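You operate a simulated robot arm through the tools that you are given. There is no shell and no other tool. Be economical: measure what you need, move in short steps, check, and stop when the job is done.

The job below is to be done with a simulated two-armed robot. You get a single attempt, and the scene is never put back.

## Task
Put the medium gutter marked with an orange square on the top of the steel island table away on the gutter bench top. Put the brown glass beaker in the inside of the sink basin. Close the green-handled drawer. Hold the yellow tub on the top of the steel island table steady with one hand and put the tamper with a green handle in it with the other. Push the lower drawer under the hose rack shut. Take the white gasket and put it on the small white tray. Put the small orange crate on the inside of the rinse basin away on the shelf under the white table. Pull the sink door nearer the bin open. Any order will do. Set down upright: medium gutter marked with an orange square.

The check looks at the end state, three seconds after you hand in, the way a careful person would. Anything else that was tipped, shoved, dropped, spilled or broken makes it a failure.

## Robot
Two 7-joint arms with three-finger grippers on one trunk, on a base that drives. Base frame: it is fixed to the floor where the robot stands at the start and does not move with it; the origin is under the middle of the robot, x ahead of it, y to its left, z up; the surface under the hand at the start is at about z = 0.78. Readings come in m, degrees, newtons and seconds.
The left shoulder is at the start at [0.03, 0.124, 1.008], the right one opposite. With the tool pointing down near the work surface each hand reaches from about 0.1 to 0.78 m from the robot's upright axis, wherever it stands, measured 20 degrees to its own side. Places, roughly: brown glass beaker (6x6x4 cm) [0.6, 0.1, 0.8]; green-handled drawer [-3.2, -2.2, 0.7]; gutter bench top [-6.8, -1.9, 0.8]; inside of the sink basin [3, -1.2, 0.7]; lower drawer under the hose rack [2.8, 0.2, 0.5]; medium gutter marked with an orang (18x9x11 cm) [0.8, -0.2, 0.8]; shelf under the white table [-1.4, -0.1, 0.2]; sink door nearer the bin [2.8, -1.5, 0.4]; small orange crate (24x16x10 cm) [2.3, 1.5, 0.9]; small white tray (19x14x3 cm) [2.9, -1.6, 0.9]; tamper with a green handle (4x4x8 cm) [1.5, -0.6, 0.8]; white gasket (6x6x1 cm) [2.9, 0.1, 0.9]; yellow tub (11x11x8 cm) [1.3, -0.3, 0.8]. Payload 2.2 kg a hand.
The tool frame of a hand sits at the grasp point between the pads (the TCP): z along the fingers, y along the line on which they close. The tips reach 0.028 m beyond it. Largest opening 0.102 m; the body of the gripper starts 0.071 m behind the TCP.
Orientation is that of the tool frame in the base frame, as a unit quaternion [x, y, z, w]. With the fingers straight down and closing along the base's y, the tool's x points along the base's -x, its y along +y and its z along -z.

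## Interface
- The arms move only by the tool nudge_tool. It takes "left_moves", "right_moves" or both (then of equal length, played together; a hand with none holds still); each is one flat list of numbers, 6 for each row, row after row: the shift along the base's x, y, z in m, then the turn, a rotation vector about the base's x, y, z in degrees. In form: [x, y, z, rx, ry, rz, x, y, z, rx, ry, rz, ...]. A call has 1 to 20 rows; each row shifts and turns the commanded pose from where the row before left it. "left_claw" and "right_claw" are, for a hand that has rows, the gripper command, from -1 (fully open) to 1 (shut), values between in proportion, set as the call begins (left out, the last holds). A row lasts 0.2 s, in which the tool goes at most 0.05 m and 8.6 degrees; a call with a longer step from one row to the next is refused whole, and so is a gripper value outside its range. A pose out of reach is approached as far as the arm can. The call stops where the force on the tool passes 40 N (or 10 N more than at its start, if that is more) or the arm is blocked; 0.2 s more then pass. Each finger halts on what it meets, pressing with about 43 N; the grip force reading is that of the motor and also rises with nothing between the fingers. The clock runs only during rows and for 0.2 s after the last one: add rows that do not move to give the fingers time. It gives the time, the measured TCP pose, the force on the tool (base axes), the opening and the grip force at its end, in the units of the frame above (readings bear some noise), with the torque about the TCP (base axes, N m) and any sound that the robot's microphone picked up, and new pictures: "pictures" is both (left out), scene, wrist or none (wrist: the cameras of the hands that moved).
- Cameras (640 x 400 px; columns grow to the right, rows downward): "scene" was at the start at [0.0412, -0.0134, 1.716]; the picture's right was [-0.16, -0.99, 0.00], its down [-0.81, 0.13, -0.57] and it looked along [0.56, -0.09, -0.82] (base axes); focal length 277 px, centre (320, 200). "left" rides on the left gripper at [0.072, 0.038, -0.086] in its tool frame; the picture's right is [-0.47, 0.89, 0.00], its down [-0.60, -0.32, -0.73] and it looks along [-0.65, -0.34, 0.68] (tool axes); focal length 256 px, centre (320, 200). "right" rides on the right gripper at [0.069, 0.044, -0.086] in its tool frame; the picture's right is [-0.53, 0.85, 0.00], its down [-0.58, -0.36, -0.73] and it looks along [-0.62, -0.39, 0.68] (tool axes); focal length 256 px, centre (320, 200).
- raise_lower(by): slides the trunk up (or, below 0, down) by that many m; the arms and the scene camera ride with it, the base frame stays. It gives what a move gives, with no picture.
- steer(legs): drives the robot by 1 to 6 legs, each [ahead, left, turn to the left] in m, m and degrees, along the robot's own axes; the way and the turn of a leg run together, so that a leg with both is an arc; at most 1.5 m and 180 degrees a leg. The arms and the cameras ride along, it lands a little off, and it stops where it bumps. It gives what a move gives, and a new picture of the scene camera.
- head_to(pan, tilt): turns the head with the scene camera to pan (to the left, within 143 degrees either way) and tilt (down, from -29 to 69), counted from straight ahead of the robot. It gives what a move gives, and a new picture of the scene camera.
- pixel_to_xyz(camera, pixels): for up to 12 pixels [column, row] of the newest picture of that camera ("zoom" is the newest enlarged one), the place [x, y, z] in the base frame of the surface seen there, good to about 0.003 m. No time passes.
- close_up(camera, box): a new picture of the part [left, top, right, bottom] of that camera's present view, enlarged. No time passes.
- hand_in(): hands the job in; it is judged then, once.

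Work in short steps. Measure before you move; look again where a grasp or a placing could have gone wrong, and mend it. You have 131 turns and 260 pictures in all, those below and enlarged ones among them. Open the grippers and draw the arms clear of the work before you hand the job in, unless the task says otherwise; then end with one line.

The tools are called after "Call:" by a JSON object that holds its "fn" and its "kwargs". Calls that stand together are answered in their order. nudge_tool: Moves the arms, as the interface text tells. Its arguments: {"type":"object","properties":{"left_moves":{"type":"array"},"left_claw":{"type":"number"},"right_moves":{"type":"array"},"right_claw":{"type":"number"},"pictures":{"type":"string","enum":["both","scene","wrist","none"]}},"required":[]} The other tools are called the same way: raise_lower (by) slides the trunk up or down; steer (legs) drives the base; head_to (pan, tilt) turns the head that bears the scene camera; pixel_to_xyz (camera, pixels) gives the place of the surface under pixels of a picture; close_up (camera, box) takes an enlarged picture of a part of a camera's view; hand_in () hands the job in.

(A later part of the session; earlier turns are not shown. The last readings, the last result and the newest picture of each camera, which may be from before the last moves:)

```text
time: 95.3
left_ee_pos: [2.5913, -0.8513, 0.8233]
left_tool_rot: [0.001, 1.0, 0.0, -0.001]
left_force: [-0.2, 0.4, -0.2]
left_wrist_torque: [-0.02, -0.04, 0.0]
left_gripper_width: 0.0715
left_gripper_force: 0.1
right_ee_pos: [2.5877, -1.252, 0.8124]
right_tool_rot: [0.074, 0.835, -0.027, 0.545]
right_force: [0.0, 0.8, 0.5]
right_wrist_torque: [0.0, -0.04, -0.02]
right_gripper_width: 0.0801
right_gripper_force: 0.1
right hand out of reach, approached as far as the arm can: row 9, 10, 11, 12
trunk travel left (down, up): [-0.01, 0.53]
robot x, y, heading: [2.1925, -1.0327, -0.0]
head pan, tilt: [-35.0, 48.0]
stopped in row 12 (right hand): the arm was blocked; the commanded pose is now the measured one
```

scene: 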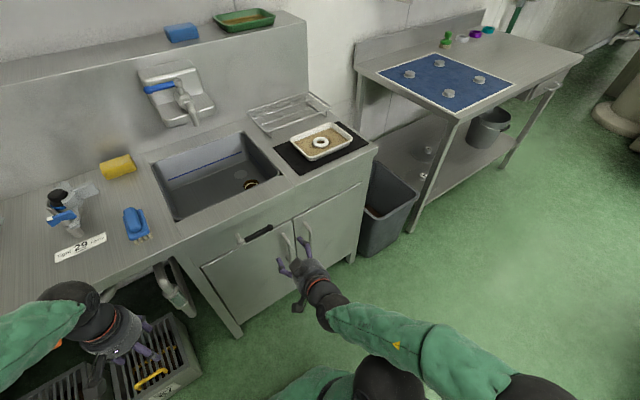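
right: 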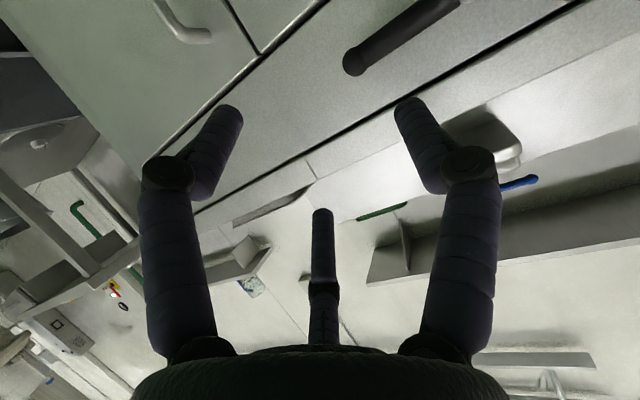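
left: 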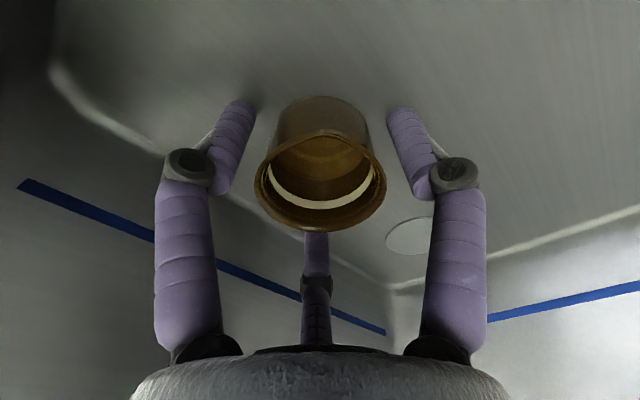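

Blocked at z=0.81. I measure the handle first, then choose a reachable posture.

Call:
{"fn": "close_up", "kwargs": {"camera": "scene", "box": [200, 180, 400, 330]}}

Call:
{"fn": "pixel_to_xyz", "kwargs": {"camera": "right", "pixels": [[175, 20], [195, 33], [155, 5], [255, 45], [120, 100], [400, 40]]}}

```text
2.67 times, centred on (300, 255) of scene
```

zoom: 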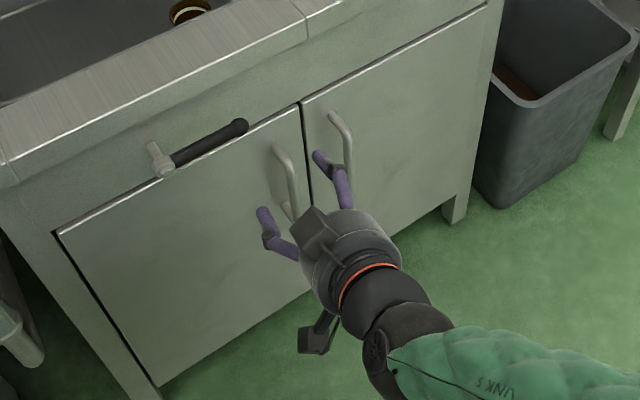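

```text
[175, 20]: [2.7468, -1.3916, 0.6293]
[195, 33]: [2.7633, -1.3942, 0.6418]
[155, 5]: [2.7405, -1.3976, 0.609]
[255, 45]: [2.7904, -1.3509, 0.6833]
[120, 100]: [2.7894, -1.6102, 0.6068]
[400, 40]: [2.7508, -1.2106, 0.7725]
```

The right door's handle is a vertical bar at y≈−1.394, x≈2.742, z≈0.47–0.64. The drawer posture worked with the hand nearly in front of the robot, so I shift right 0.31 m and back a bit, moving the hand inward meanwhile.

Call:
{"fn": "steer", "kwargs": {"legs": [[-0.06, 0, 0], [0, -0.3, 0]]}}

Call:
{"fn": "nudge_tool", "kwargs": {"right_moves": [0.005, 0.025, -0.015, 0, 0, 0, 0.005, 0.025, -0.02, 0, 0, 0, 0.005, 0.025, -0.025, 0, 0, 0, 0.005, 0.025, -0.03, 0, 0, 0, 0.005, 0.025, -0.03, 0, 0, 0, 0.005, 0.01, -0.03, 0, 0, 0, 0, 0, -0.03, 0, 0, 0, 0, 0, -0.03, 0, 0, 0], "pictures": "both"}}

```text
time: 97.9
left_ee_pos: [2.5296, -1.1506, 0.8241]
left_tool_rot: [-0.001, 1.0, 0.001, -0.001]
left_force: [-0.3, 1.0, 0.7]
left_wrist_torque: [0.0, 0.0, 0.04]
left_gripper_width: 0.0714
left_gripper_force: 0.1
right_ee_pos: [2.5287, -1.5509, 0.8135]
right_tool_rot: [0.072, 0.834, -0.026, 0.546]
right_force: [0.0, -0.3, -0.3]
right_wrist_torque: [0.02, 0.01, 0.05]
right_gripper_width: 0.0799
right_gripper_force: 0.1
trunk travel left (down, up): [-0.01, 0.53]
robot x, y, heading: [2.1343, -1.3326, -0.0]
head pan, tilt: [-35.0, 48.0]
```

scene: 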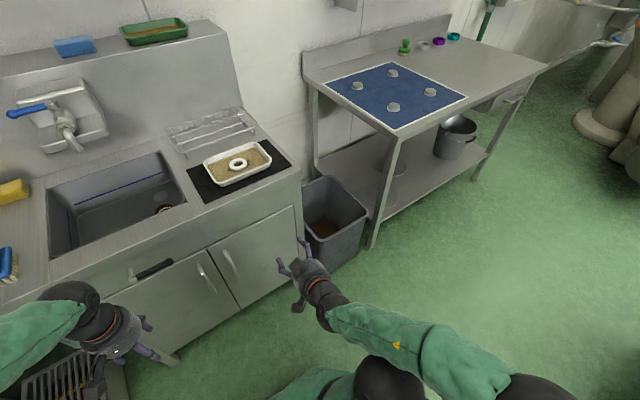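

```text
time: 99.7
left_ee_pos: [2.5306, -1.1501, 0.8237]
left_tool_rot: [-0.002, 1.0, 0.0, -0.001]
left_force: [-0.2, 0.8, 0.0]
left_wrist_torque: [0.0, 0.0, -0.05]
left_gripper_width: 0.0715
left_gripper_force: 0.1
right_ee_pos: [2.5607, -1.4161, 0.6024]
right_tool_rot: [0.072, 0.835, -0.026, 0.545]
right_force: [0.4, 0.2, -0.5]
right_wrist_torque: [-0.03, -0.02, 0.01]
right_gripper_width: 0.0802
right_gripper_force: 0.1
trunk travel left (down, up): [-0.01, 0.53]
robot x, y, heading: [2.1357, -1.3321, 0.1]
head pan, tilt: [-35.0, 48.0]
```

scene: 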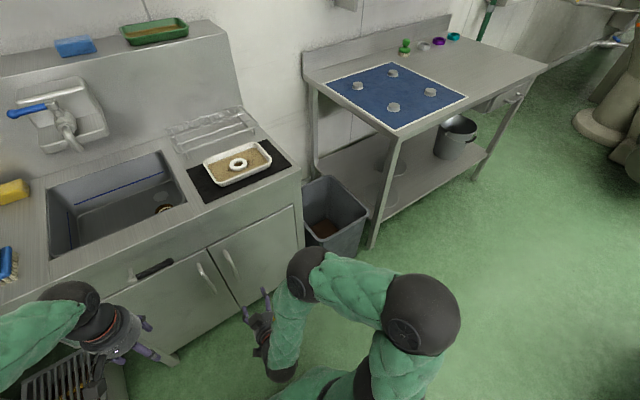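
right: 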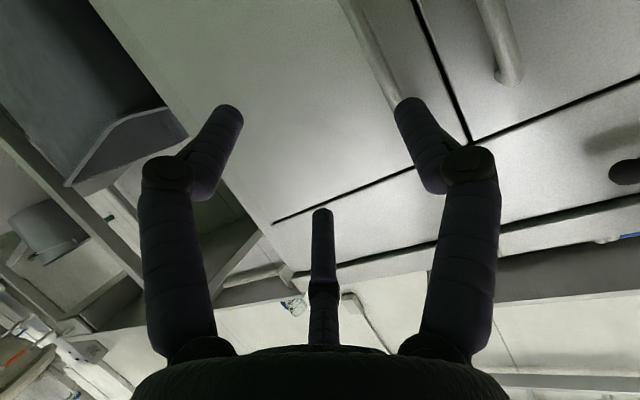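

Good posture at (2.561, −1.416, 0.602). I move forward so the vertical bar (y≈−1.394) comes between the fingers, to TCP x≈2.742, z≈0.565.

Call:
{"fn": "nudge_tool", "kwargs": {"right_moves": [0.02, 0.011, -0.012, 0, 0, 0, 0.035, 0.011, -0.012, 0, 0, 0, 0.035, 0, -0.011, 0, 0, 0, 0.03, 0, 0, 0, 0, 0], "pictures": "wrist"}}

Call:
{"fn": "pixel_to_xyz", "kwargs": {"camera": "right", "pixels": [[400, 60], [390, 40], [370, 20]]}}

Call:
{"fn": "close_up", "kwargs": {"camera": "scene", "box": [140, 220, 320, 340]}}

```text
time: 100.7
left_ee_pos: [2.531, -1.1506, 0.824]
left_tool_rot: [-0.001, 1.0, 0.0, -0.002]
left_force: [-0.7, 0.0, -0.8]
left_wrist_torque: [0.01, 0.03, -0.02]
left_gripper_width: 0.0714
left_gripper_force: 0.1
right_ee_pos: [2.6795, -1.3937, 0.5663]
right_tool_rot: [0.072, 0.835, -0.027, 0.544]
right_force: [-0.3, -0.7, 0.0]
right_wrist_torque: [0.03, 0.03, -0.01]
right_gripper_width: 0.0801
right_gripper_force: 0.1
trunk travel left (down, up): [-0.01, 0.53]
robot x, y, heading: [2.1304, -1.3314, 0.0]
head pan, tilt: [-35.0, 48.0]
```

right: 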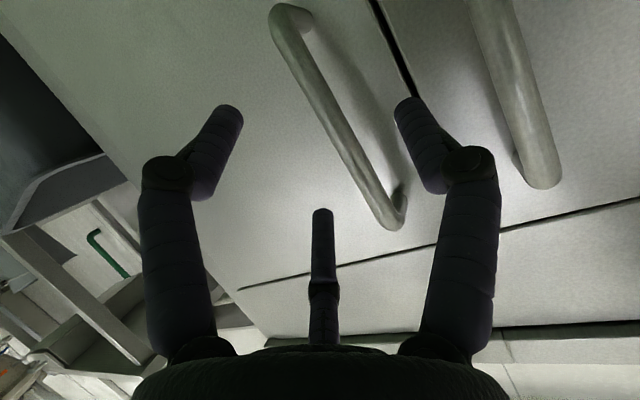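

```text
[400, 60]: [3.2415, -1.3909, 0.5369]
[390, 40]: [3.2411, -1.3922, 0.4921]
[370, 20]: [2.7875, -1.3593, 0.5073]
```

```text
3.33 times, centred on (230, 280) of scene
```

zoom: 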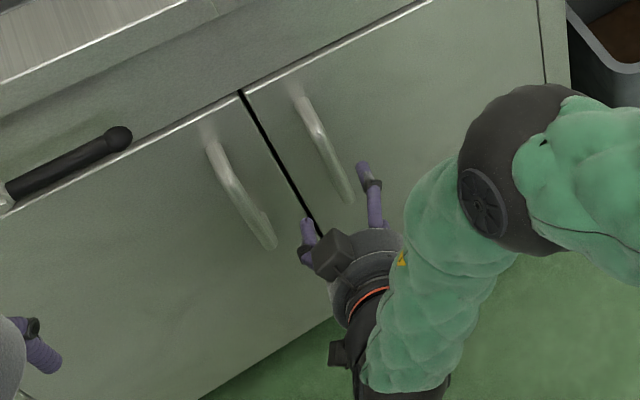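

The bar lies between the right-picture finger and the other two. I check its exact place before moving in.

Call:
{"fn": "pixel_to_xyz", "kwargs": {"camera": "right", "pixels": [[345, 125], [300, 40], [388, 210], [320, 80]]}}

```text
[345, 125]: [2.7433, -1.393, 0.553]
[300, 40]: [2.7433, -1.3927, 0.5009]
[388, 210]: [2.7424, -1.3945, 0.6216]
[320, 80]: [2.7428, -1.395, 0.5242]
```

Bar at x≈2.743, y≈−1.394. I advance 0.062 m and close.

Call:
{"fn": "nudge_tool", "kwargs": {"right_moves": [0.03, 0, 0, 0, 0, 0, 0.022, 0, 0, 0, 0, 0, 0.01, 0, 0, 0, 0, 0], "pictures": "none"}}

Call:
{"fn": "nudge_tool", "kwargs": {"right_moves": [0, 0, 0, 0, 0, 0, 0, 0, 0, 0, 0, 0, 0, 0, 0, 0, 0, 0, 0, 0, 0, 0, 0, 0], "right_claw": 1, "pictures": "wrist"}}

```text
time: 101.5
left_ee_pos: [2.5295, -1.1498, 0.8229]
left_tool_rot: [-0.001, 1.0, -0.001, 0.0]
left_force: [0.1, 0.6, -0.2]
left_wrist_torque: [0.02, 0.01, 0.01]
left_gripper_width: 0.0713
left_gripper_force: 0.1
right_ee_pos: [2.7412, -1.3944, 0.567]
right_tool_rot: [0.071, 0.835, -0.025, 0.546]
right_force: [0.4, 0.3, 0.8]
right_wrist_torque: [0.03, 0.0, 0.03]
right_gripper_width: 0.0798
right_gripper_force: 0.0
trunk travel left (down, up): [-0.01, 0.53]
robot x, y, heading: [2.1358, -1.3342, 0.2]
head pan, tilt: [-35.0, 48.0]
```

```text
time: 102.0
left_ee_pos: [2.5313, -1.1514, 0.8226]
left_tool_rot: [0.0, 1.0, 0.0, -0.001]
left_force: [0.2, 0.0, -0.4]
left_wrist_torque: [-0.02, 0.0, 0.02]
left_gripper_width: 0.0713
left_gripper_force: 0.0
right_ee_pos: [2.7344, -1.403, 0.5575]
right_tool_rot: [0.078, 0.84, -0.033, 0.536]
right_force: [1.3, -11.5, -9.9]
right_wrist_torque: [-1.18, -0.31, -0.25]
right_gripper_width: 0.0253
right_gripper_force: 43.0
trunk travel left (down, up): [-0.01, 0.53]
robot x, y, heading: [2.1359, -1.3331, -0.2]
head pan, tilt: [-35.0, 48.0]
stopped in row 2 (right hand): the force on the tool passed its limit at 47 N (the readings are from after the stop); the commanded pose is now the measured one
```

right: 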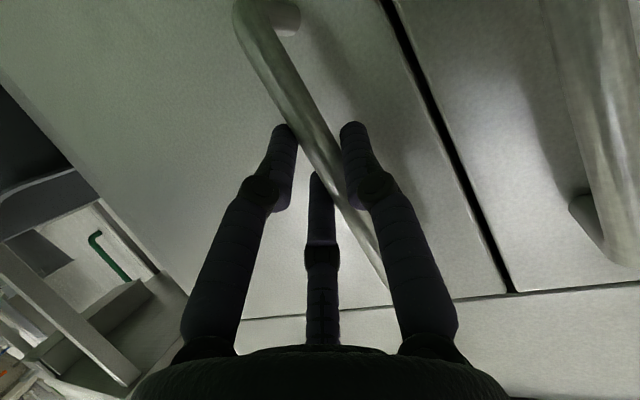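

The bar is gripped. I pull along the door's arc (hinge about y≈−1.76), turning the hand with it, by 24° first.

Call:
{"fn": "nudge_tool", "kwargs": {"right_moves": [-0.0254, -0.0042, 0, 0, 0, 4, -0.0251, -0.0061, 0, 0, 0, 4, -0.0245, -0.0077, 0, 0, 0, 4, -0.024, -0.0094, 0, 0, 0, 4, -0.0233, -0.0111, 0, 0, 0, 4, -0.0224, -0.0127, 0, 0, 0, 4], "pictures": "both"}}

```text
time: 103.0
left_ee_pos: [2.5321, -1.1512, 0.825]
left_tool_rot: [0.001, 1.0, -0.001, 0.0]
left_force: [-0.3, -0.7, 0.1]
left_wrist_torque: [0.01, 0.0, 0.0]
left_gripper_width: 0.0714
left_gripper_force: 0.0
right_ee_pos: [2.699, -1.4115, 0.5585]
right_tool_rot: [0.041, 0.843, -0.008, 0.536]
right_force: [0.7, -4.4, -6.3]
right_wrist_torque: [-1.43, 0.19, -0.38]
right_gripper_width: 0.0252
right_gripper_force: 45.6
right hand out of reach, approached as far as the arm can: row 2, 3, 4, 5
trunk travel left (down, up): [-0.01, 0.53]
robot x, y, heading: [2.1351, -1.3316, -0.0]
head pan, tilt: [-35.0, 48.0]
stopped in row 5 (right hand): the force on the tool passed its limit at 40 N (the readings are from after the stop); the commanded pose is now the measured one
```

scene: 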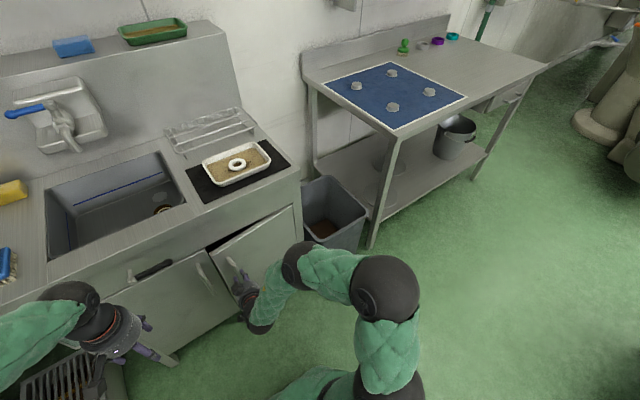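
right: 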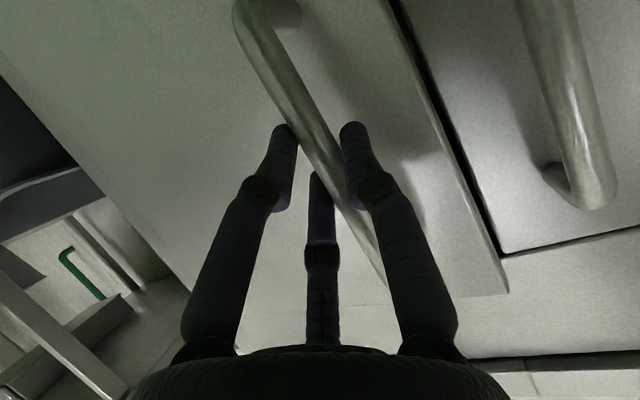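

The door opened ~6°, but the arm can't turn further. I'll pull by driving the base on an arc about the hinge, so first I measure the hinge edge.

Call:
{"fn": "close_up", "kwargs": {"camera": "scene", "box": [190, 170, 350, 290]}}

Call:
{"fn": "pixel_to_xyz", "kwargs": {"camera": "scene", "pixels": [[291, 212], [294, 225], [299, 215], [285, 225], [250, 235], [225, 248], [300, 250], [335, 215], [325, 185]]}}

```text
3.33 times, centred on (270, 230) of scene
```

zoom: 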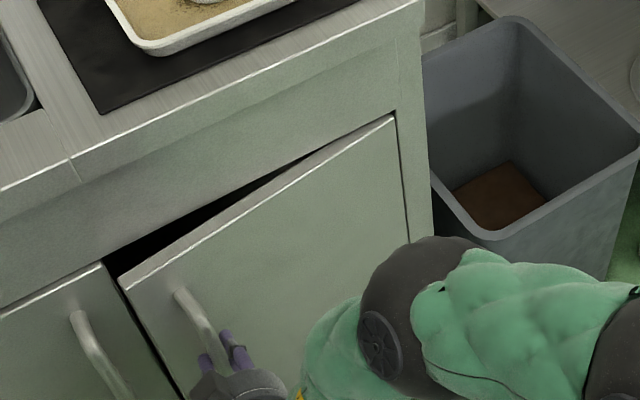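

```text
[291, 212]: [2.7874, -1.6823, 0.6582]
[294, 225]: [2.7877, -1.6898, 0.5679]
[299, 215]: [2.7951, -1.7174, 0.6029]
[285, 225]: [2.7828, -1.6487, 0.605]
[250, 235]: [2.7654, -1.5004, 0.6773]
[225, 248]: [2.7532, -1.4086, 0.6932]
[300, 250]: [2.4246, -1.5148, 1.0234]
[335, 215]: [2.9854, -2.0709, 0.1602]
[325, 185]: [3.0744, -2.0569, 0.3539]
```

Hinge at about (2.789, −1.695), door now at 6.7°. I drive 5 small arc legs about the hinge (30° total).

Call:
{"fn": "steer", "kwargs": {"legs": [[-0.038, -0.0685, 6], [-0.038, -0.0685, 6], [-0.038, -0.0685, 6], [-0.038, -0.0685, 6], [-0.038, -0.0685, 6]]}}

```text
time: 106.3
left_ee_pos: [2.3269, -1.3054, 0.8247]
left_tool_rot: [-0.213, 0.977, 0.0, -0.001]
left_force: [0.3, 0.1, -0.2]
left_wrist_torque: [-0.03, -0.1, 0.0]
left_gripper_width: 0.0715
left_gripper_force: 0.0
right_ee_pos: [2.59, -1.4749, 0.5583]
right_tool_rot: [-0.134, 0.833, 0.103, 0.526]
right_force: [0.1, -0.3, -2.5]
right_wrist_torque: [-1.03, -0.38, -0.1]
right_gripper_width: 0.0252
right_gripper_force: 45.2
trunk travel left (down, up): [-0.01, 0.53]
robot x, y, heading: [2.0419, -1.6382, 24.2]
head pan, tilt: [-35.0, 48.0]
stopped in leg 5: the force on the tool passed its limit at 44 N (the readings are from after the stop); the commanded pose is now the measured one
```

scene: 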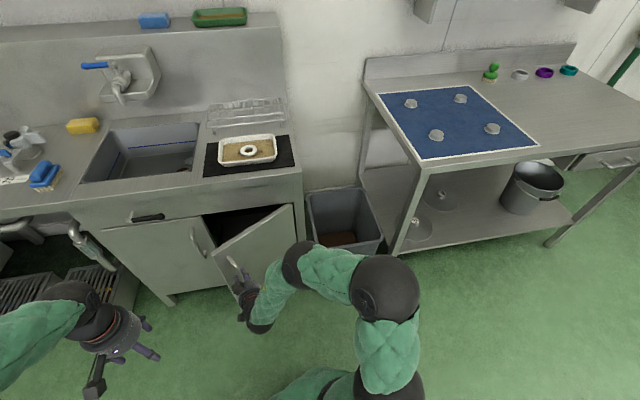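

The door is at ~31°. I continue the arc with the same twist.

Call:
{"fn": "steer", "kwargs": {"legs": [[-0.0375, -0.069, 6], [-0.0375, -0.069, 6], [-0.0375, -0.069, 6], [-0.0375, -0.069, 6]]}}

```text
time: 109.3
left_ee_pos: [2.2127, -1.5258, 0.8237]
left_tool_rot: [-0.41, 0.912, -0.001, -0.001]
left_force: [-0.3, -0.3, 0.8]
left_wrist_torque: [0.02, -0.02, -0.02]
left_gripper_width: 0.071
left_gripper_force: 0.2
right_ee_pos: [2.5217, -1.5742, 0.5599]
right_tool_rot: [-0.303, 0.788, 0.21, 0.493]
right_force: [12.1, -6.0, -6.9]
right_wrist_torque: [-1.1, -0.75, -0.12]
right_gripper_width: 0.025
right_gripper_force: 45.2
trunk travel left (down, up): [-0.01, 0.53]
robot x, y, heading: [2.0836, -1.9444, 48.2]
head pan, tilt: [-35.0, 48.0]
```

scene: 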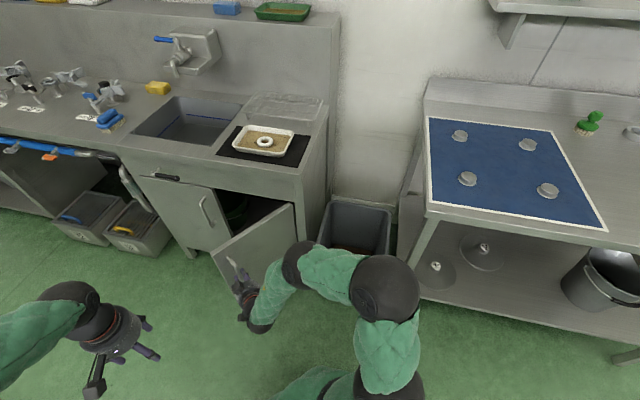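

The door is at ~55°. Three more arc legs should bring it to ~73°.

Call:
{"fn": "steer", "kwargs": {"legs": [[-0.0375, -0.069, 6], [-0.0375, -0.069, 6], [-0.0375, -0.069, 6]]}}

```text
time: 111.7
left_ee_pos: [2.1897, -1.7124, 0.8245]
left_tool_rot: [-0.548, 0.837, -0.001, -0.002]
left_force: [-1.1, 1.4, 0.1]
left_wrist_torque: [0.0, 0.0, 0.0]
left_gripper_width: 0.0713
left_gripper_force: 0.1
right_ee_pos: [2.4981, -1.6626, 0.5592]
right_tool_rot: [-0.422, 0.731, 0.284, 0.454]
right_force: [14.5, -2.3, -4.7]
right_wrist_torque: [-0.74, -1.11, -0.08]
right_gripper_width: 0.0253
right_gripper_force: 45.0
trunk travel left (down, up): [-0.01, 0.53]
robot x, y, heading: [2.194, -2.1505, 66.2]
head pan, tilt: [-35.0, 48.0]
```

scene: 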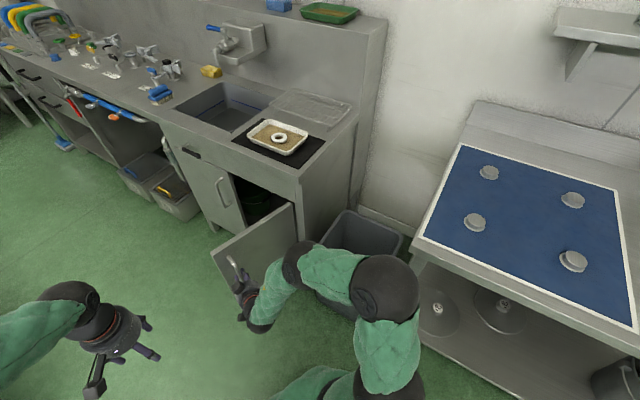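

The door is wide open (~73°). I release the bar and back off along the hand's axis.

Call:
{"fn": "nudge_tool", "kwargs": {"right_moves": [0, 0, 0, 0, 0, 0, 0, 0, 0, 0, 0, 0, -0.01, -0.02, 0.01, 0, 0, 0, -0.016, -0.03, 0.016, 0, 0, 0, -0.016, -0.03, 0.016, 0, 0, 0, -0.016, -0.03, 0.016, 0, 0, 0], "right_claw": -0.57, "pictures": "both"}}

```text
time: 113.1
left_ee_pos: [2.1889, -1.7136, 0.8238]
left_tool_rot: [-0.548, 0.836, 0.001, -0.001]
left_force: [0.7, -0.3, 0.2]
left_wrist_torque: [-0.01, 0.02, 0.01]
left_gripper_width: 0.0714
left_gripper_force: 0.1
right_ee_pos: [2.4395, -1.7722, 0.6179]
right_tool_rot: [-0.421, 0.731, 0.284, 0.456]
right_force: [-0.5, 0.3, 0.0]
right_wrist_torque: [-0.03, 0.02, 0.04]
right_gripper_width: 0.0799
right_gripper_force: 0.0
trunk travel left (down, up): [-0.01, 0.53]
robot x, y, heading: [2.1968, -2.1512, 66.4]
head pan, tilt: [-35.0, 48.0]
```

scene: 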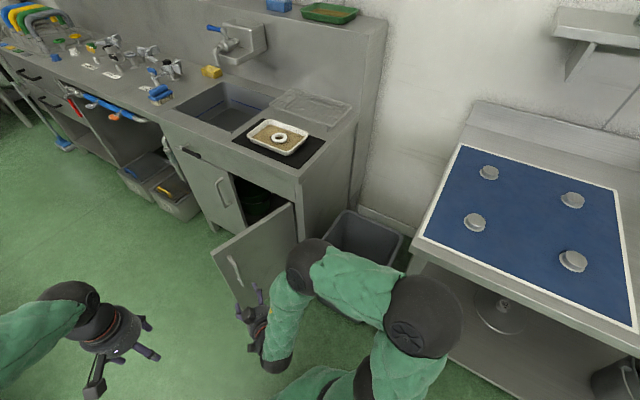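
right: 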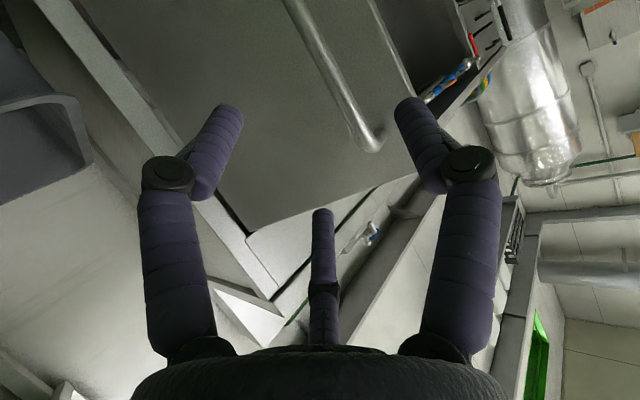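

The door stays open. I raise the right hand and turn it back to pointing down, then raise the trunk.

Call:
{"fn": "nudge_tool", "kwargs": {"right_moves": [-0.005, -0.01, 0.03, -7.15, 3.8, 0, -0.005, -0.01, 0.03, -7.15, 3.8, 0, -0.005, -0.01, 0.03, -7.15, 3.8, 0, 0, 0, 0.03, -7.15, 3.8, 0, 0, 0, 0.03, -7.15, 3.8, 0, 0, 0, 0.03, -7.15, 3.8, 0, 0, 0, 0.03, -7.15, 3.8, 0, 0, 0, 0.03, -7.15, 3.8, 0], "pictures": "none"}}

Call:
{"fn": "raise_lower", "kwargs": {"by": 0.24}}

Call:
{"fn": "steer", "kwargs": {"legs": [[0, 0, 23.6], [1.2, 0.1, 0], [0.5, 0, 0], [0, 0, 90]]}}

Call:
{"fn": "head_to", "kwargs": {"pan": 0, "tilt": 50}}

```text
time: 114.9
left_ee_pos: [2.1887, -1.7128, 0.824]
left_tool_rot: [-0.547, 0.837, -0.001, -0.002]
left_force: [-0.5, 0.2, 0.2]
left_wrist_torque: [0.01, 0.01, 0.01]
left_gripper_width: 0.0713
left_gripper_force: 0.0
right_ee_pos: [2.4233, -1.8021, 0.8568]
right_tool_rot: [-0.5, 0.866, 0.0, 0.0]
right_force: [1.1, -0.5, 0.3]
right_wrist_torque: [-0.01, 0.0, 0.0]
right_gripper_width: 0.0803
right_gripper_force: 0.0
trunk travel left (down, up): [-0.01, 0.53]
robot x, y, heading: [2.1931, -2.1502, 66.4]
head pan, tilt: [-35.0, 48.0]
```

```text
time: 117.4
left_ee_pos: [2.1892, -1.7122, 1.0637]
left_tool_rot: [-0.548, 0.837, 0.0, -0.001]
left_force: [-1.0, 0.9, -0.3]
left_wrist_torque: [0.0, 0.01, 0.0]
left_gripper_width: 0.0716
left_gripper_force: 0.1
right_ee_pos: [2.4248, -1.8023, 1.0968]
right_tool_rot: [-0.5, 0.866, 0.001, 0.001]
right_force: [0.3, 0.3, -0.4]
right_wrist_torque: [-0.01, 0.0, 0.01]
right_gripper_width: 0.08
right_gripper_force: 0.0
trunk travel left (down, up): [-0.25, 0.29]
robot x, y, heading: [2.1944, -2.1491, 66.2]
head pan, tilt: [-35.0, 48.0]
```

```text
time: 131.1
left_ee_pos: [1.6934, -0.6234, 1.0651]
left_tool_rot: [1.0, -0.003, 0.001, -0.001]
left_force: [-0.1, -0.5, 0.8]
left_wrist_torque: [0.0, -0.04, -0.01]
left_gripper_width: 0.0716
left_gripper_force: 0.0
right_ee_pos: [1.682, -0.3714, 1.0975]
right_tool_rot: [0.998, -0.059, -0.001, 0.0]
right_force: [-1.0, 0.4, -0.2]
right_wrist_torque: [0.0, 0.03, 0.07]
right_gripper_width: 0.0801
right_gripper_force: 0.1
trunk travel left (down, up): [-0.25, 0.29]
robot x, y, heading: [2.0932, -0.4432, 179.6]
head pan, tilt: [-35.0, 48.0]
```

scene: 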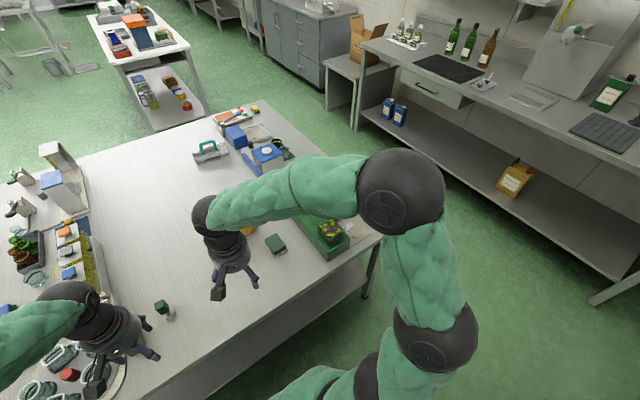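

```text
time: 132.1
left_ee_pos: [1.6939, -0.6239, 1.0647]
left_tool_rot: [1.0, -0.002, 0.001, 0.0]
left_force: [0.8, -0.1, -0.1]
left_wrist_torque: [-0.02, 0.03, 0.03]
left_gripper_width: 0.0714
left_gripper_force: 0.0
right_ee_pos: [1.683, -0.3716, 1.0966]
right_tool_rot: [0.998, -0.058, 0.0, 0.0]
right_force: [0.0, -0.5, 0.1]
right_wrist_torque: [0.01, 0.03, 0.0]
right_gripper_width: 0.0803
right_gripper_force: 0.0
trunk travel left (down, up): [-0.25, 0.29]
robot x, y, heading: [2.0941, -0.4411, 179.2]
head pan, tilt: [0.0, 50.0]
```

scene: 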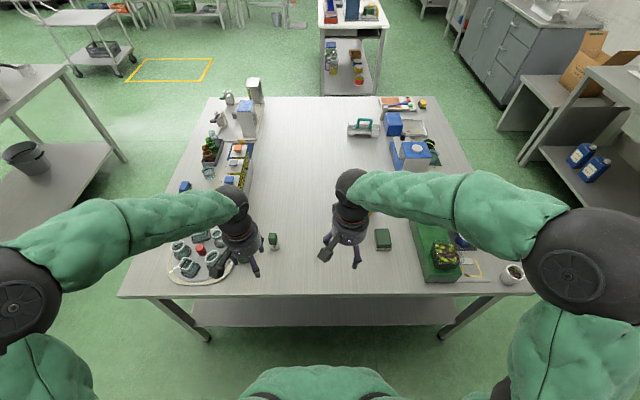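

Facing the island from the far side; the tub is hidden behind the right hand. I shift the right hand aside (+y), drive ahead 0.04, and measure.

Call:
{"fn": "nudge_tool", "kwargs": {"right_moves": [0.02, 0.045, 0, 0, 0, 0, 0.02, 0.045, 0, 0, 0, 0, 0.02, 0.045, 0, 0, 0, 0, 0, 0.045, 0, 0, 0, 0], "left_moves": [0.02, -0.03, 0, 0, 0, 0, 0.02, -0.03, 0, 0, 0, 0, 0, -0.02, 0, 0, 0, 0, 0, 0, 0, 0, 0, 0], "pictures": "scene"}}

Call:
{"fn": "close_up", "kwargs": {"camera": "scene", "box": [230, 150, 430, 275]}}

```text
time: 133.1
left_ee_pos: [1.7347, -0.7022, 1.064]
left_tool_rot: [1.0, -0.003, 0.001, 0.0]
left_force: [-0.1, 0.5, 0.7]
left_wrist_torque: [0.02, -0.01, -0.03]
left_gripper_width: 0.0715
left_gripper_force: 0.1
right_ee_pos: [1.7419, -0.1912, 1.0955]
right_tool_rot: [0.998, -0.058, -0.001, 0.0]
right_force: [-0.3, -0.2, 0.3]
right_wrist_torque: [-0.03, 0.03, 0.02]
right_gripper_width: 0.0802
right_gripper_force: 0.0
trunk travel left (down, up): [-0.25, 0.29]
robot x, y, heading: [2.0911, -0.4414, 179.6]
head pan, tilt: [0.0, 50.0]
```

scene: 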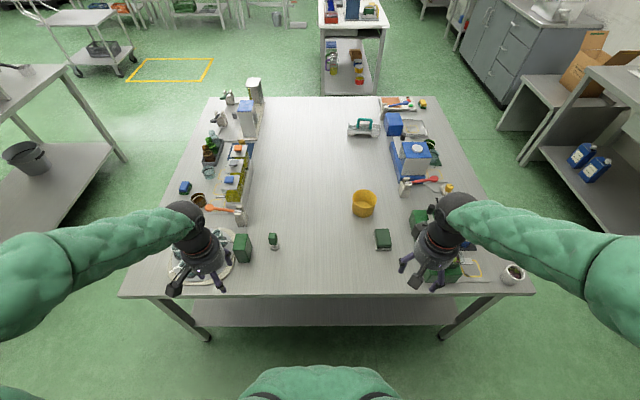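

```text
3.20 times, centred on (330, 212) of scene
```

zoom: 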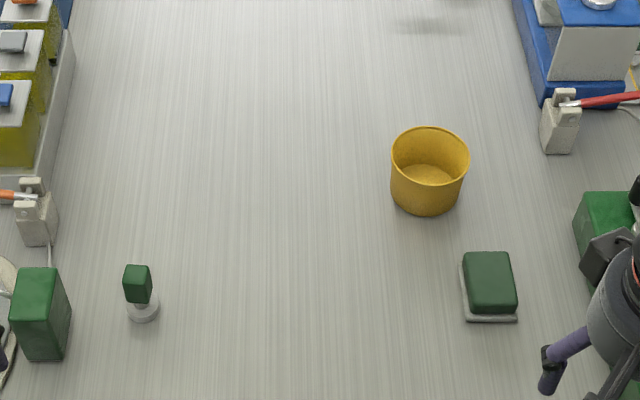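

Call:
{"fn": "pixel_to_xyz", "kwargs": {"camera": "zoom", "pixels": [[392, 155], [468, 160], [430, 127], [428, 186], [430, 172], [430, 214], [124, 280], [152, 280], [138, 266], [143, 318], [490, 285], [141, 305]]}}

```text
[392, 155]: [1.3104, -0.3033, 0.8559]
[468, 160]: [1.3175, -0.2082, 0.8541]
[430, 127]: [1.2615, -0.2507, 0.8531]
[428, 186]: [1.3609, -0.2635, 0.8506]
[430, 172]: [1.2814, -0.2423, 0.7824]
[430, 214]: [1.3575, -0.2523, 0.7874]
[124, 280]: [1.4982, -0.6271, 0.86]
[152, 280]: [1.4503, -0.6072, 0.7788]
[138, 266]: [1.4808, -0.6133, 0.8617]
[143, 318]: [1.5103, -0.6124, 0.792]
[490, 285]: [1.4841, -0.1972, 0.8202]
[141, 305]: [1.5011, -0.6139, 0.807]
```

Tub centre (1.311, −0.256), rim z≈0.855, r≈0.05; tamper at about (1.487, −0.614), top 0.862. I drive forward a bit and bring the left hand above the tamper, turned +30°.

Call:
{"fn": "steer", "kwargs": {"legs": [[0.06, 0, 0.5]]}}

Call:
{"fn": "nudge_tool", "kwargs": {"left_moves": [-0.04, 0.02, 0, 0, 0, 7.5, -0.045, 0.02, 0, 0, 0, 7.5, -0.045, 0.02, -0.01, 0, 0, 7.5, -0.045, 0.02, -0.02, 0, 0, 7.5, -0.01, 0.008, -0.045, 0, 0, 0, 0, 0, -0.025, 0, 0, 0], "left_claw": -0.7, "pictures": "wrist"}}

```text
time: 134.1
left_ee_pos: [1.6745, -0.7062, 1.0629]
left_tool_rot: [1.0, 0.002, 0.003, 0.001]
left_force: [-0.3, 0.3, -0.4]
left_wrist_torque: [-0.01, -0.06, -0.01]
left_gripper_width: 0.0715
left_gripper_force: 0.0
right_ee_pos: [1.6779, -0.1941, 1.094]
right_tool_rot: [0.999, -0.054, 0.0, 0.0]
right_force: [0.1, 0.1, -0.1]
right_wrist_torque: [0.0, -0.01, -0.01]
right_gripper_width: 0.0801
right_gripper_force: 0.1
trunk travel left (down, up): [-0.25, 0.29]
robot x, y, heading: [2.0331, -0.4446, -179.9]
head pan, tilt: [0.0, 50.0]
```

scene: 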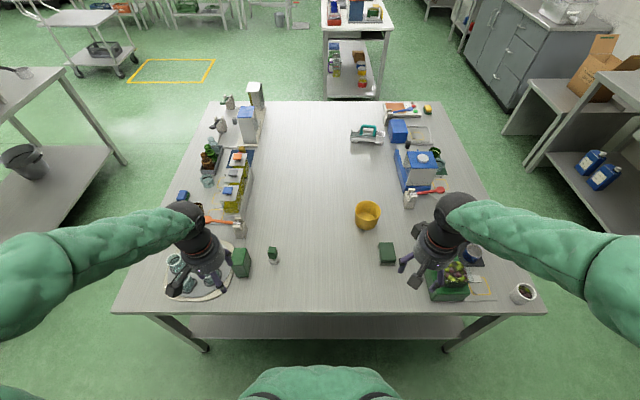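

```text
refused: row 3 steps farther than a row can; nothing moved
```

I resend with smaller steps from the new position.

Call:
{"fn": "nudge_tool", "kwargs": {"left_moves": [-0.04, 0.02, 0, 0, 0, 7.5, -0.04, 0.02, 0, 0, 0, 7.5, -0.04, 0.02, 0, 0, 0, 7.5, -0.04, 0.02, 0, 0, 0, 7.5, -0.0275, 0.012, -0.02, 0, 0, 0, 0, 0, -0.04, 0, 0, 0, 0, 0, -0.04, 0, 0, 0], "left_claw": -0.7, "pictures": "wrist"}}

Call:
{"fn": "close_up", "kwargs": {"camera": "left", "box": [240, 40, 400, 140]}}

```text
time: 135.7
left_ee_pos: [1.4876, -0.6127, 0.9639]
left_tool_rot: [0.966, 0.26, 0.001, 0.0]
left_force: [-0.3, -0.7, -0.7]
left_wrist_torque: [0.02, -0.05, 0.01]
left_gripper_width: 0.0865
left_gripper_force: 0.0
right_ee_pos: [1.6796, -0.1942, 1.0948]
right_tool_rot: [0.999, -0.054, -0.001, 0.0]
right_force: [-0.1, 0.0, 0.2]
right_wrist_torque: [0.01, -0.03, 0.01]
right_gripper_width: 0.08
right_gripper_force: 0.0
trunk travel left (down, up): [-0.25, 0.29]
robot x, y, heading: [2.0346, -0.4433, -179.8]
head pan, tilt: [0.0, 50.0]
```

left: 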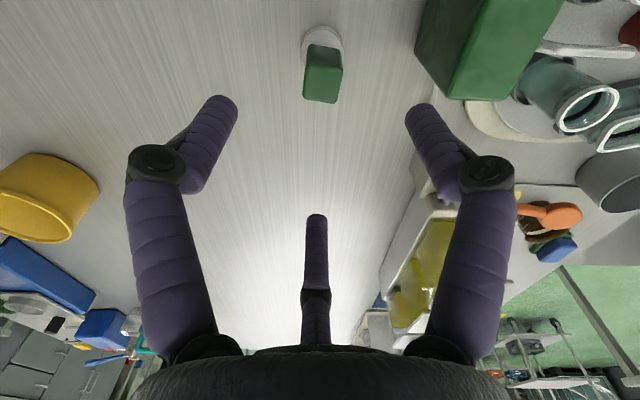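

```text
4.00 times, centred on (320, 90) of left
```

zoom: 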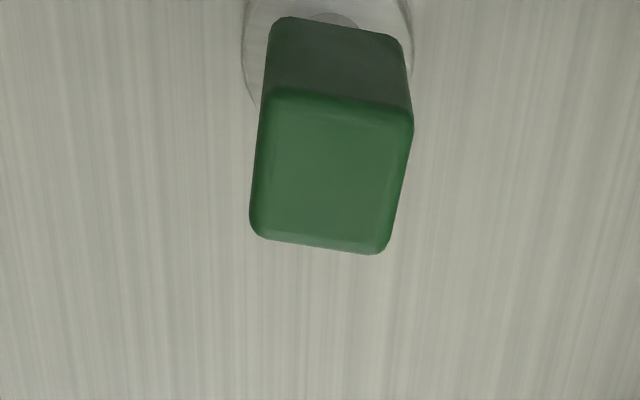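

A square green handle. I measure its top corners.

Call:
{"fn": "pixel_to_xyz", "kwargs": {"camera": "zoom", "pixels": [[275, 98], [402, 120], [260, 225], [375, 243], [330, 170], [330, 60], [250, 60], [405, 20]]}}

```text
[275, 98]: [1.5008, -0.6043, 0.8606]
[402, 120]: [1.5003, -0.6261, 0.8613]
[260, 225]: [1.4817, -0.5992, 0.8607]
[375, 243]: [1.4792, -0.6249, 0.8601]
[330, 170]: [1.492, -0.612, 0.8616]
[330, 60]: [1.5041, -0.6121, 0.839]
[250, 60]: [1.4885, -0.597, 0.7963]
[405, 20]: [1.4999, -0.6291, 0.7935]
```

Handle centre (1.491, −0.613), ~2.8 cm square. I descend to z≈0.851 and grip.

Call:
{"fn": "nudge_tool", "kwargs": {"left_moves": [0.003, -0.001, -0.045, 0, 0, 0, 0, 0, -0.045, 0, 0, 0, 0, 0, -0.023, 0, 0, 0], "left_claw": -0.3, "pictures": "none"}}

Call:
{"fn": "nudge_tool", "kwargs": {"left_moves": [0, 0, 0, 0, 0, 0, 0, 0, 0, 0, 0, 0, 0, 0, 0, 0, 0, 0, 0, 0, 0, 0, 0, 0], "left_claw": 1, "pictures": "wrist"}}

```text
time: 136.5
left_ee_pos: [1.491, -0.6152, 0.8492]
left_tool_rot: [0.966, 0.26, 0.001, 0.0]
left_force: [-0.1, 0.1, -0.1]
left_wrist_torque: [0.02, 0.0, 0.01]
left_gripper_width: 0.0663
left_gripper_force: 0.0
right_ee_pos: [1.6796, -0.1949, 1.0955]
right_tool_rot: [0.999, -0.053, -0.001, 0.0]
right_force: [0.4, 0.1, -0.2]
right_wrist_torque: [0.03, 0.05, 0.0]
right_gripper_width: 0.0802
right_gripper_force: 0.1
trunk travel left (down, up): [-0.25, 0.29]
robot x, y, heading: [2.0312, -0.4432, -179.7]
head pan, tilt: [0.0, 50.0]
```

```text
time: 137.5
left_ee_pos: [1.4928, -0.6137, 0.8504]
left_tool_rot: [0.965, 0.261, 0.001, 0.0]
left_force: [-0.1, -1.0, 2.4]
left_wrist_torque: [-0.03, -0.04, 0.03]
left_gripper_width: 0.0326
left_gripper_force: 43.4
right_ee_pos: [1.6807, -0.195, 1.0967]
right_tool_rot: [0.999, -0.053, -0.001, 0.001]
right_force: [-0.7, -0.2, -0.3]
right_wrist_torque: [0.05, 0.0, 0.0]
right_gripper_width: 0.0801
right_gripper_force: 0.1
trunk travel left (down, up): [-0.25, 0.29]
robot x, y, heading: [2.0347, -0.4421, -179.6]
head pan, tilt: [0.0, 50.0]
```

left: 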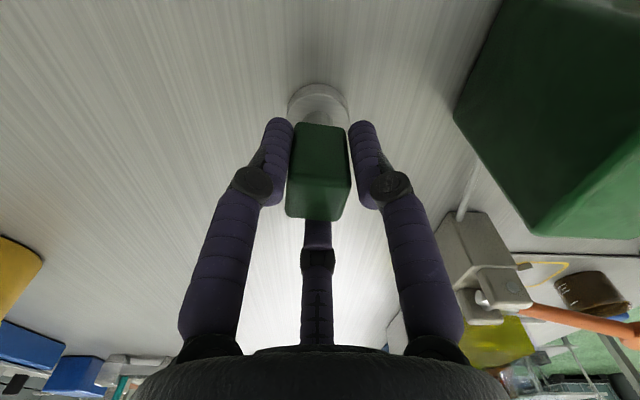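

The tamper is gripped. I lift it while the right hand moves over the tub's +y wall, tilting 35° forward.

Call:
{"fn": "nudge_tool", "kwargs": {"left_moves": [0, 0, 0.02, 0, 0, 0, 0, 0, 0.02, 0, 0, 0, 0, 0, 0.03, 0, 0, 0, 0, 0, 0.03, 0, 0, 0, 0, 0, 0.03, 0, 0, 0, 0, 0, 0.03, 0, 0, 0, 0, 0, 0.02, 0, 0, 0, 0, 0, 0.02, 0, 0, 0], "right_moves": [-0.044, -0.002, -0.01, 0, 4.4, 0.7, -0.044, -0.002, -0.01, 0, 4.4, 0.7, -0.044, -0.001, -0.01, 0, 4.4, 0.7, -0.044, -0.001, -0.01, 0, 4.4, 0.7, -0.044, -0.001, -0.015, 0, 4.4, 0.7, -0.044, -0.001, -0.015, 0, 4.4, 0.7, -0.044, -0.001, -0.02, 0, 4.4, 0.7, -0.044, -0.001, -0.02, 0, 4.2, 0.7], "right_claw": -0.57, "pictures": "both"}}

```text
time: 139.3
left_ee_pos: [1.4912, -0.6144, 1.0513]
left_tool_rot: [0.965, 0.261, 0.002, 0.001]
left_force: [-0.1, -0.3, -2.8]
left_wrist_torque: [0.0, -0.03, 0.02]
left_gripper_width: 0.0327
left_gripper_force: 43.1
right_ee_pos: [1.3255, -0.2031, 0.9845]
right_tool_rot: [0.953, -0.004, -0.302, 0.016]
right_force: [-0.7, -0.8, -0.4]
right_wrist_torque: [0.0, -0.04, -0.02]
right_gripper_width: 0.0802
right_gripper_force: 0.1
trunk travel left (down, up): [-0.25, 0.29]
robot x, y, heading: [2.0302, -0.4412, -180.0]
head pan, tilt: [0.0, 50.0]
```

scene: 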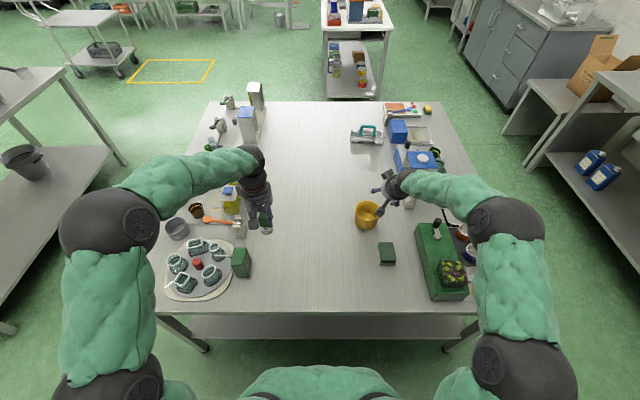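
right: 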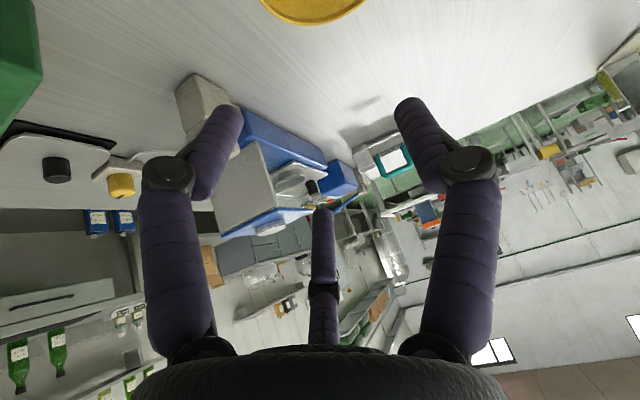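
left: 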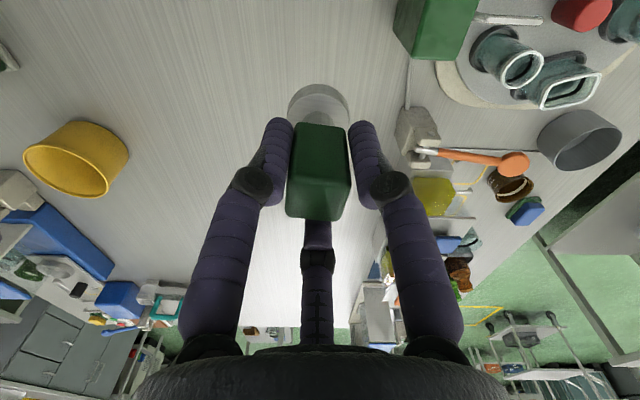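

The right hand is tilted properly, with its single finger on the −y (inner) side. I descend so the tub's +y wall comes between the fingers, then check.

Call:
{"fn": "nudge_tool", "kwargs": {"right_moves": [-0.004, -0.001, -0.04, 0, 0, 0, -0.004, -0.001, -0.04, 0, 0, 0, -0.003, -0.001, -0.025, 0, 0, 0], "pictures": "scene"}}

Call:
{"fn": "close_up", "kwargs": {"camera": "scene", "box": [320, 160, 440, 250]}}

Call:
{"fn": "close_up", "kwargs": {"camera": "left", "box": [0, 90, 200, 220]}}

```text
time: 140.1
left_ee_pos: [1.4901, -0.614, 1.051]
left_tool_rot: [0.965, 0.261, 0.001, 0.0]
left_force: [-0.6, 0.6, -2.8]
left_wrist_torque: [-0.03, -0.05, -0.01]
left_gripper_width: 0.0329
left_gripper_force: 43.2
right_ee_pos: [1.3169, -0.2076, 0.8793]
right_tool_rot: [0.954, -0.003, -0.301, 0.017]
right_force: [-0.3, -0.4, 0.2]
right_wrist_torque: [0.02, 0.02, 0.05]
right_gripper_width: 0.0799
right_gripper_force: 0.0
trunk travel left (down, up): [-0.25, 0.29]
robot x, y, heading: [2.0327, -0.4439, -180.0]
head pan, tilt: [0.0, 50.0]
```

scene: 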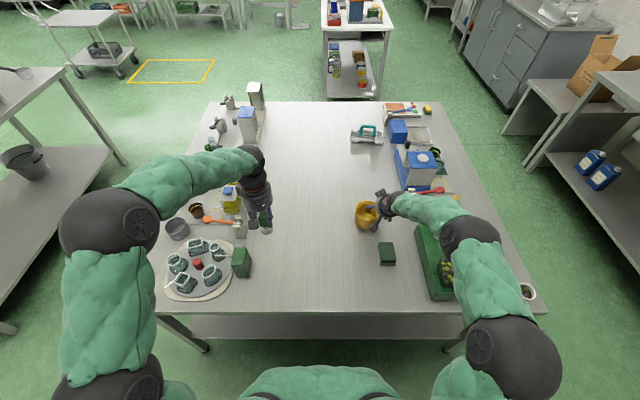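

```text
4.44 times, centred on (380, 205) of scene
```

zoom: 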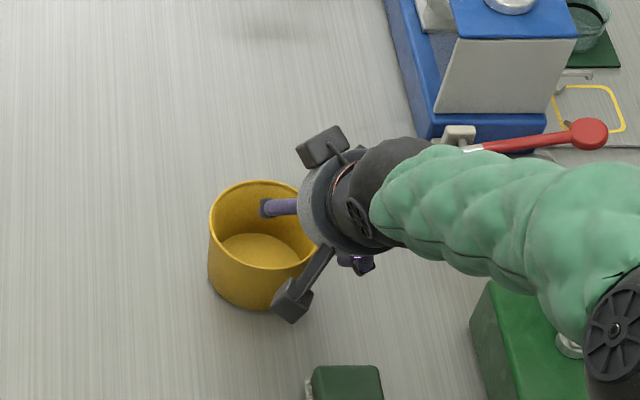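

```text
3.08 times, centred on (100, 155) of left
```

zoom: 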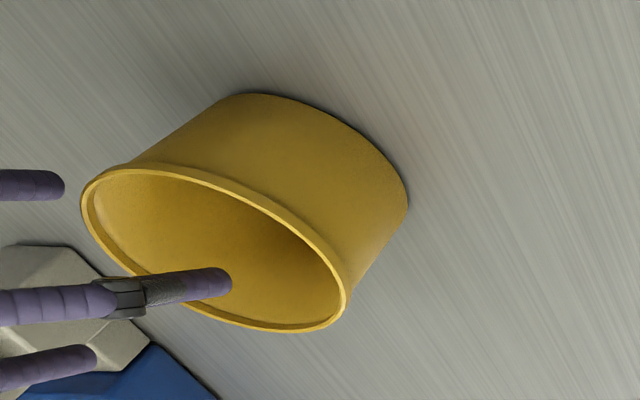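

One finger is inside the tub and two outside. I tilt 10° more for clearance, lower the last 3 cm, and close on the wall.

Call:
{"fn": "nudge_tool", "kwargs": {"right_moves": [-0.003, 0, -0.015, 0, 5, 0, -0.003, 0, -0.018, 0, 5, 0], "pictures": "none"}}

Call:
{"fn": "nudge_tool", "kwargs": {"right_moves": [0, 0, 0, 0, 0, 0, 0, 0, 0, 0, 0, 0, 0, 0, 0, 0, 0, 0, 0, 0, 0, 0, 0, 0], "right_claw": 1, "pictures": "scene"}}

Call:
{"fn": "close_up", "kwargs": {"camera": "left", "box": [0, 90, 200, 220]}}

```text
time: 140.7
left_ee_pos: [1.491, -0.6141, 1.0515]
left_tool_rot: [0.966, 0.26, 0.001, -0.001]
left_force: [0.5, -0.6, -2.2]
left_wrist_torque: [0.02, -0.04, 0.02]
left_gripper_width: 0.0329
left_gripper_force: 43.2
right_ee_pos: [1.3106, -0.2081, 0.8492]
right_tool_rot: [0.923, 0.0, -0.384, 0.017]
right_force: [-0.7, 0.7, 0.4]
right_wrist_torque: [-0.02, -0.05, 0.0]
right_gripper_width: 0.0801
right_gripper_force: 0.0
trunk travel left (down, up): [-0.25, 0.29]
robot x, y, heading: [2.0348, -0.4415, -179.9]
head pan, tilt: [0.0, 50.0]
```

```text
time: 141.7
left_ee_pos: [1.4917, -0.615, 1.0518]
left_tool_rot: [0.965, 0.261, 0.0, 0.0]
left_force: [-0.4, 0.2, -2.1]
left_wrist_torque: [-0.02, -0.03, -0.02]
left_gripper_width: 0.0331
left_gripper_force: 43.1
right_ee_pos: [1.3112, -0.2077, 0.8469]
right_tool_rot: [0.924, -0.002, -0.382, 0.017]
right_force: [-0.2, 0.5, -1.3]
right_wrist_torque: [-0.01, 0.01, 0.02]
right_gripper_width: 0.0113
right_gripper_force: 38.0
trunk travel left (down, up): [-0.25, 0.29]
robot x, y, heading: [2.0317, -0.4405, -179.8]
head pan, tilt: [0.0, 50.0]
```

scene: 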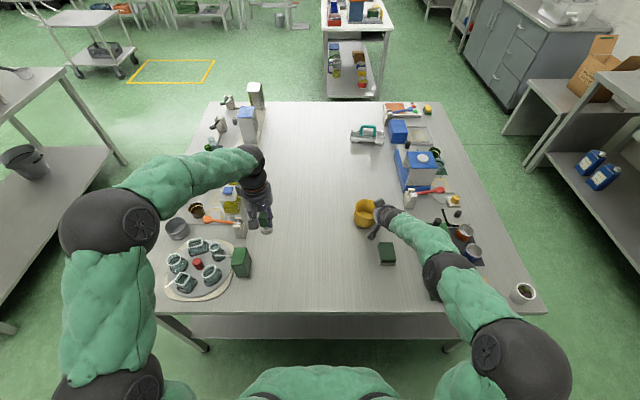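

```text
3.08 times, centred on (100, 155) of left
```

zoom: 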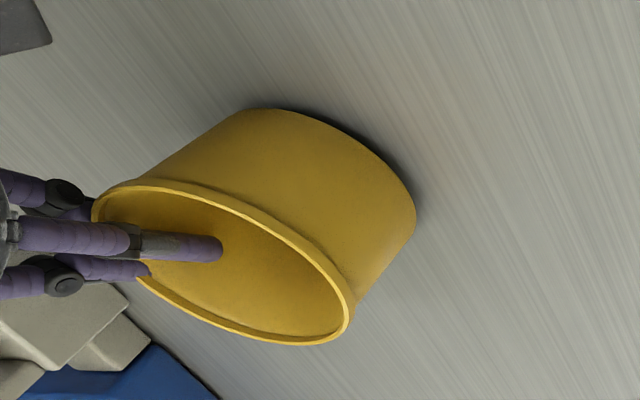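

The tub wall is held (width 0.011). Now the left hand brings the tamper above the tub, turning −60° to keep its camera clear and leaning 12° away from the right hand.

Call:
{"fn": "nudge_tool", "kwargs": {"left_moves": [-0.019, 0.033, 0, 0, 0, -7.5, -0.019, 0.033, 0, 0, 0, -7.5, -0.019, 0.033, 0, 0, 0, -7.5, -0.019, 0.033, 0, 0, 0, -7.5, -0.019, 0.033, 0, 0, 0, -7.5, -0.019, 0.033, 0, 0, 0, -7.5, -0.019, 0.033, 0, 0, 0, -7.5, -0.019, 0.033, 0, 0, 0, -7.5, -0.019, 0.033, 0, 6, 0, 0, -0.02, 0.033, 0, 6, 0, 0], "pictures": "both"}}

Call:
{"fn": "close_up", "kwargs": {"camera": "scene", "box": [310, 150, 450, 250]}}

```text
time: 143.9
left_ee_pos: [1.3409, -0.3147, 1.0681]
left_tool_rot: [0.962, -0.257, -0.023, -0.088]
left_force: [0.1, 0.3, -3.2]
left_wrist_torque: [-0.01, 0.01, 0.0]
left_gripper_width: 0.0329
left_gripper_force: 43.4
left hand out of reach, approached as far as the arm can: row 9, 10
right_ee_pos: [1.311, -0.2085, 0.8482]
right_tool_rot: [0.924, -0.002, -0.383, 0.016]
right_force: [-0.1, 0.2, -0.1]
right_wrist_torque: [0.04, -0.02, -0.02]
right_gripper_width: 0.0111
right_gripper_force: 38.2
trunk travel left (down, up): [-0.25, 0.29]
robot x, y, heading: [2.0321, -0.4389, -180.1]
head pan, tilt: [0.0, 50.0]
```

scene: 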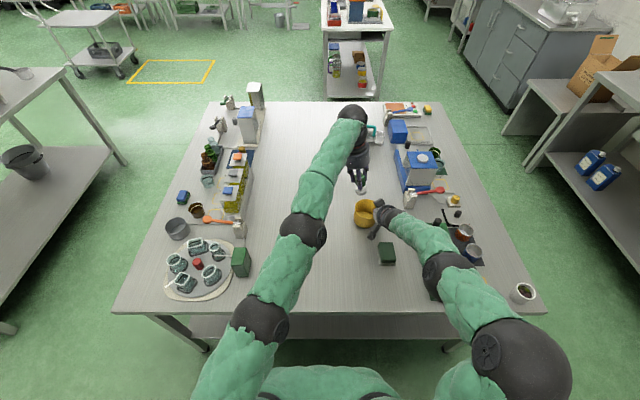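
left: 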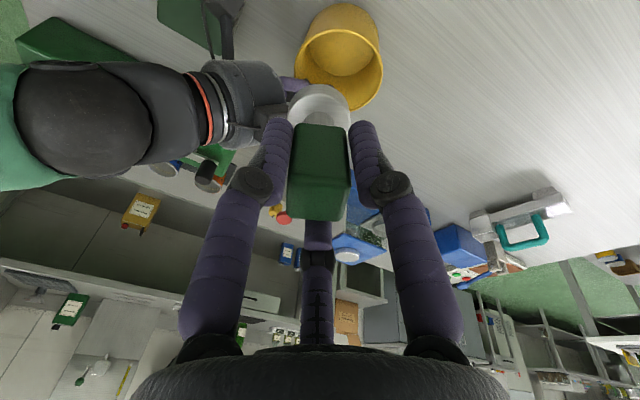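

```text
4.00 times, centred on (380, 200) of scene
```

zoom: 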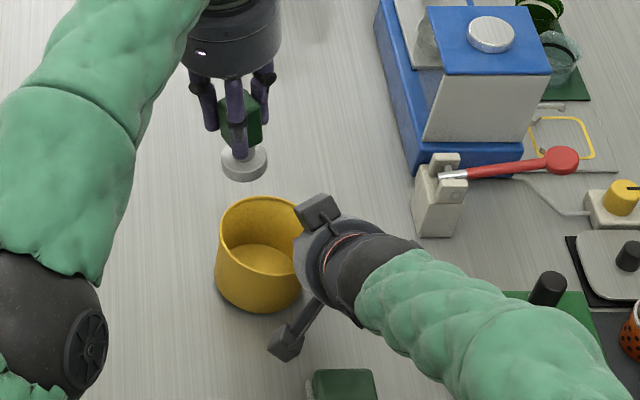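

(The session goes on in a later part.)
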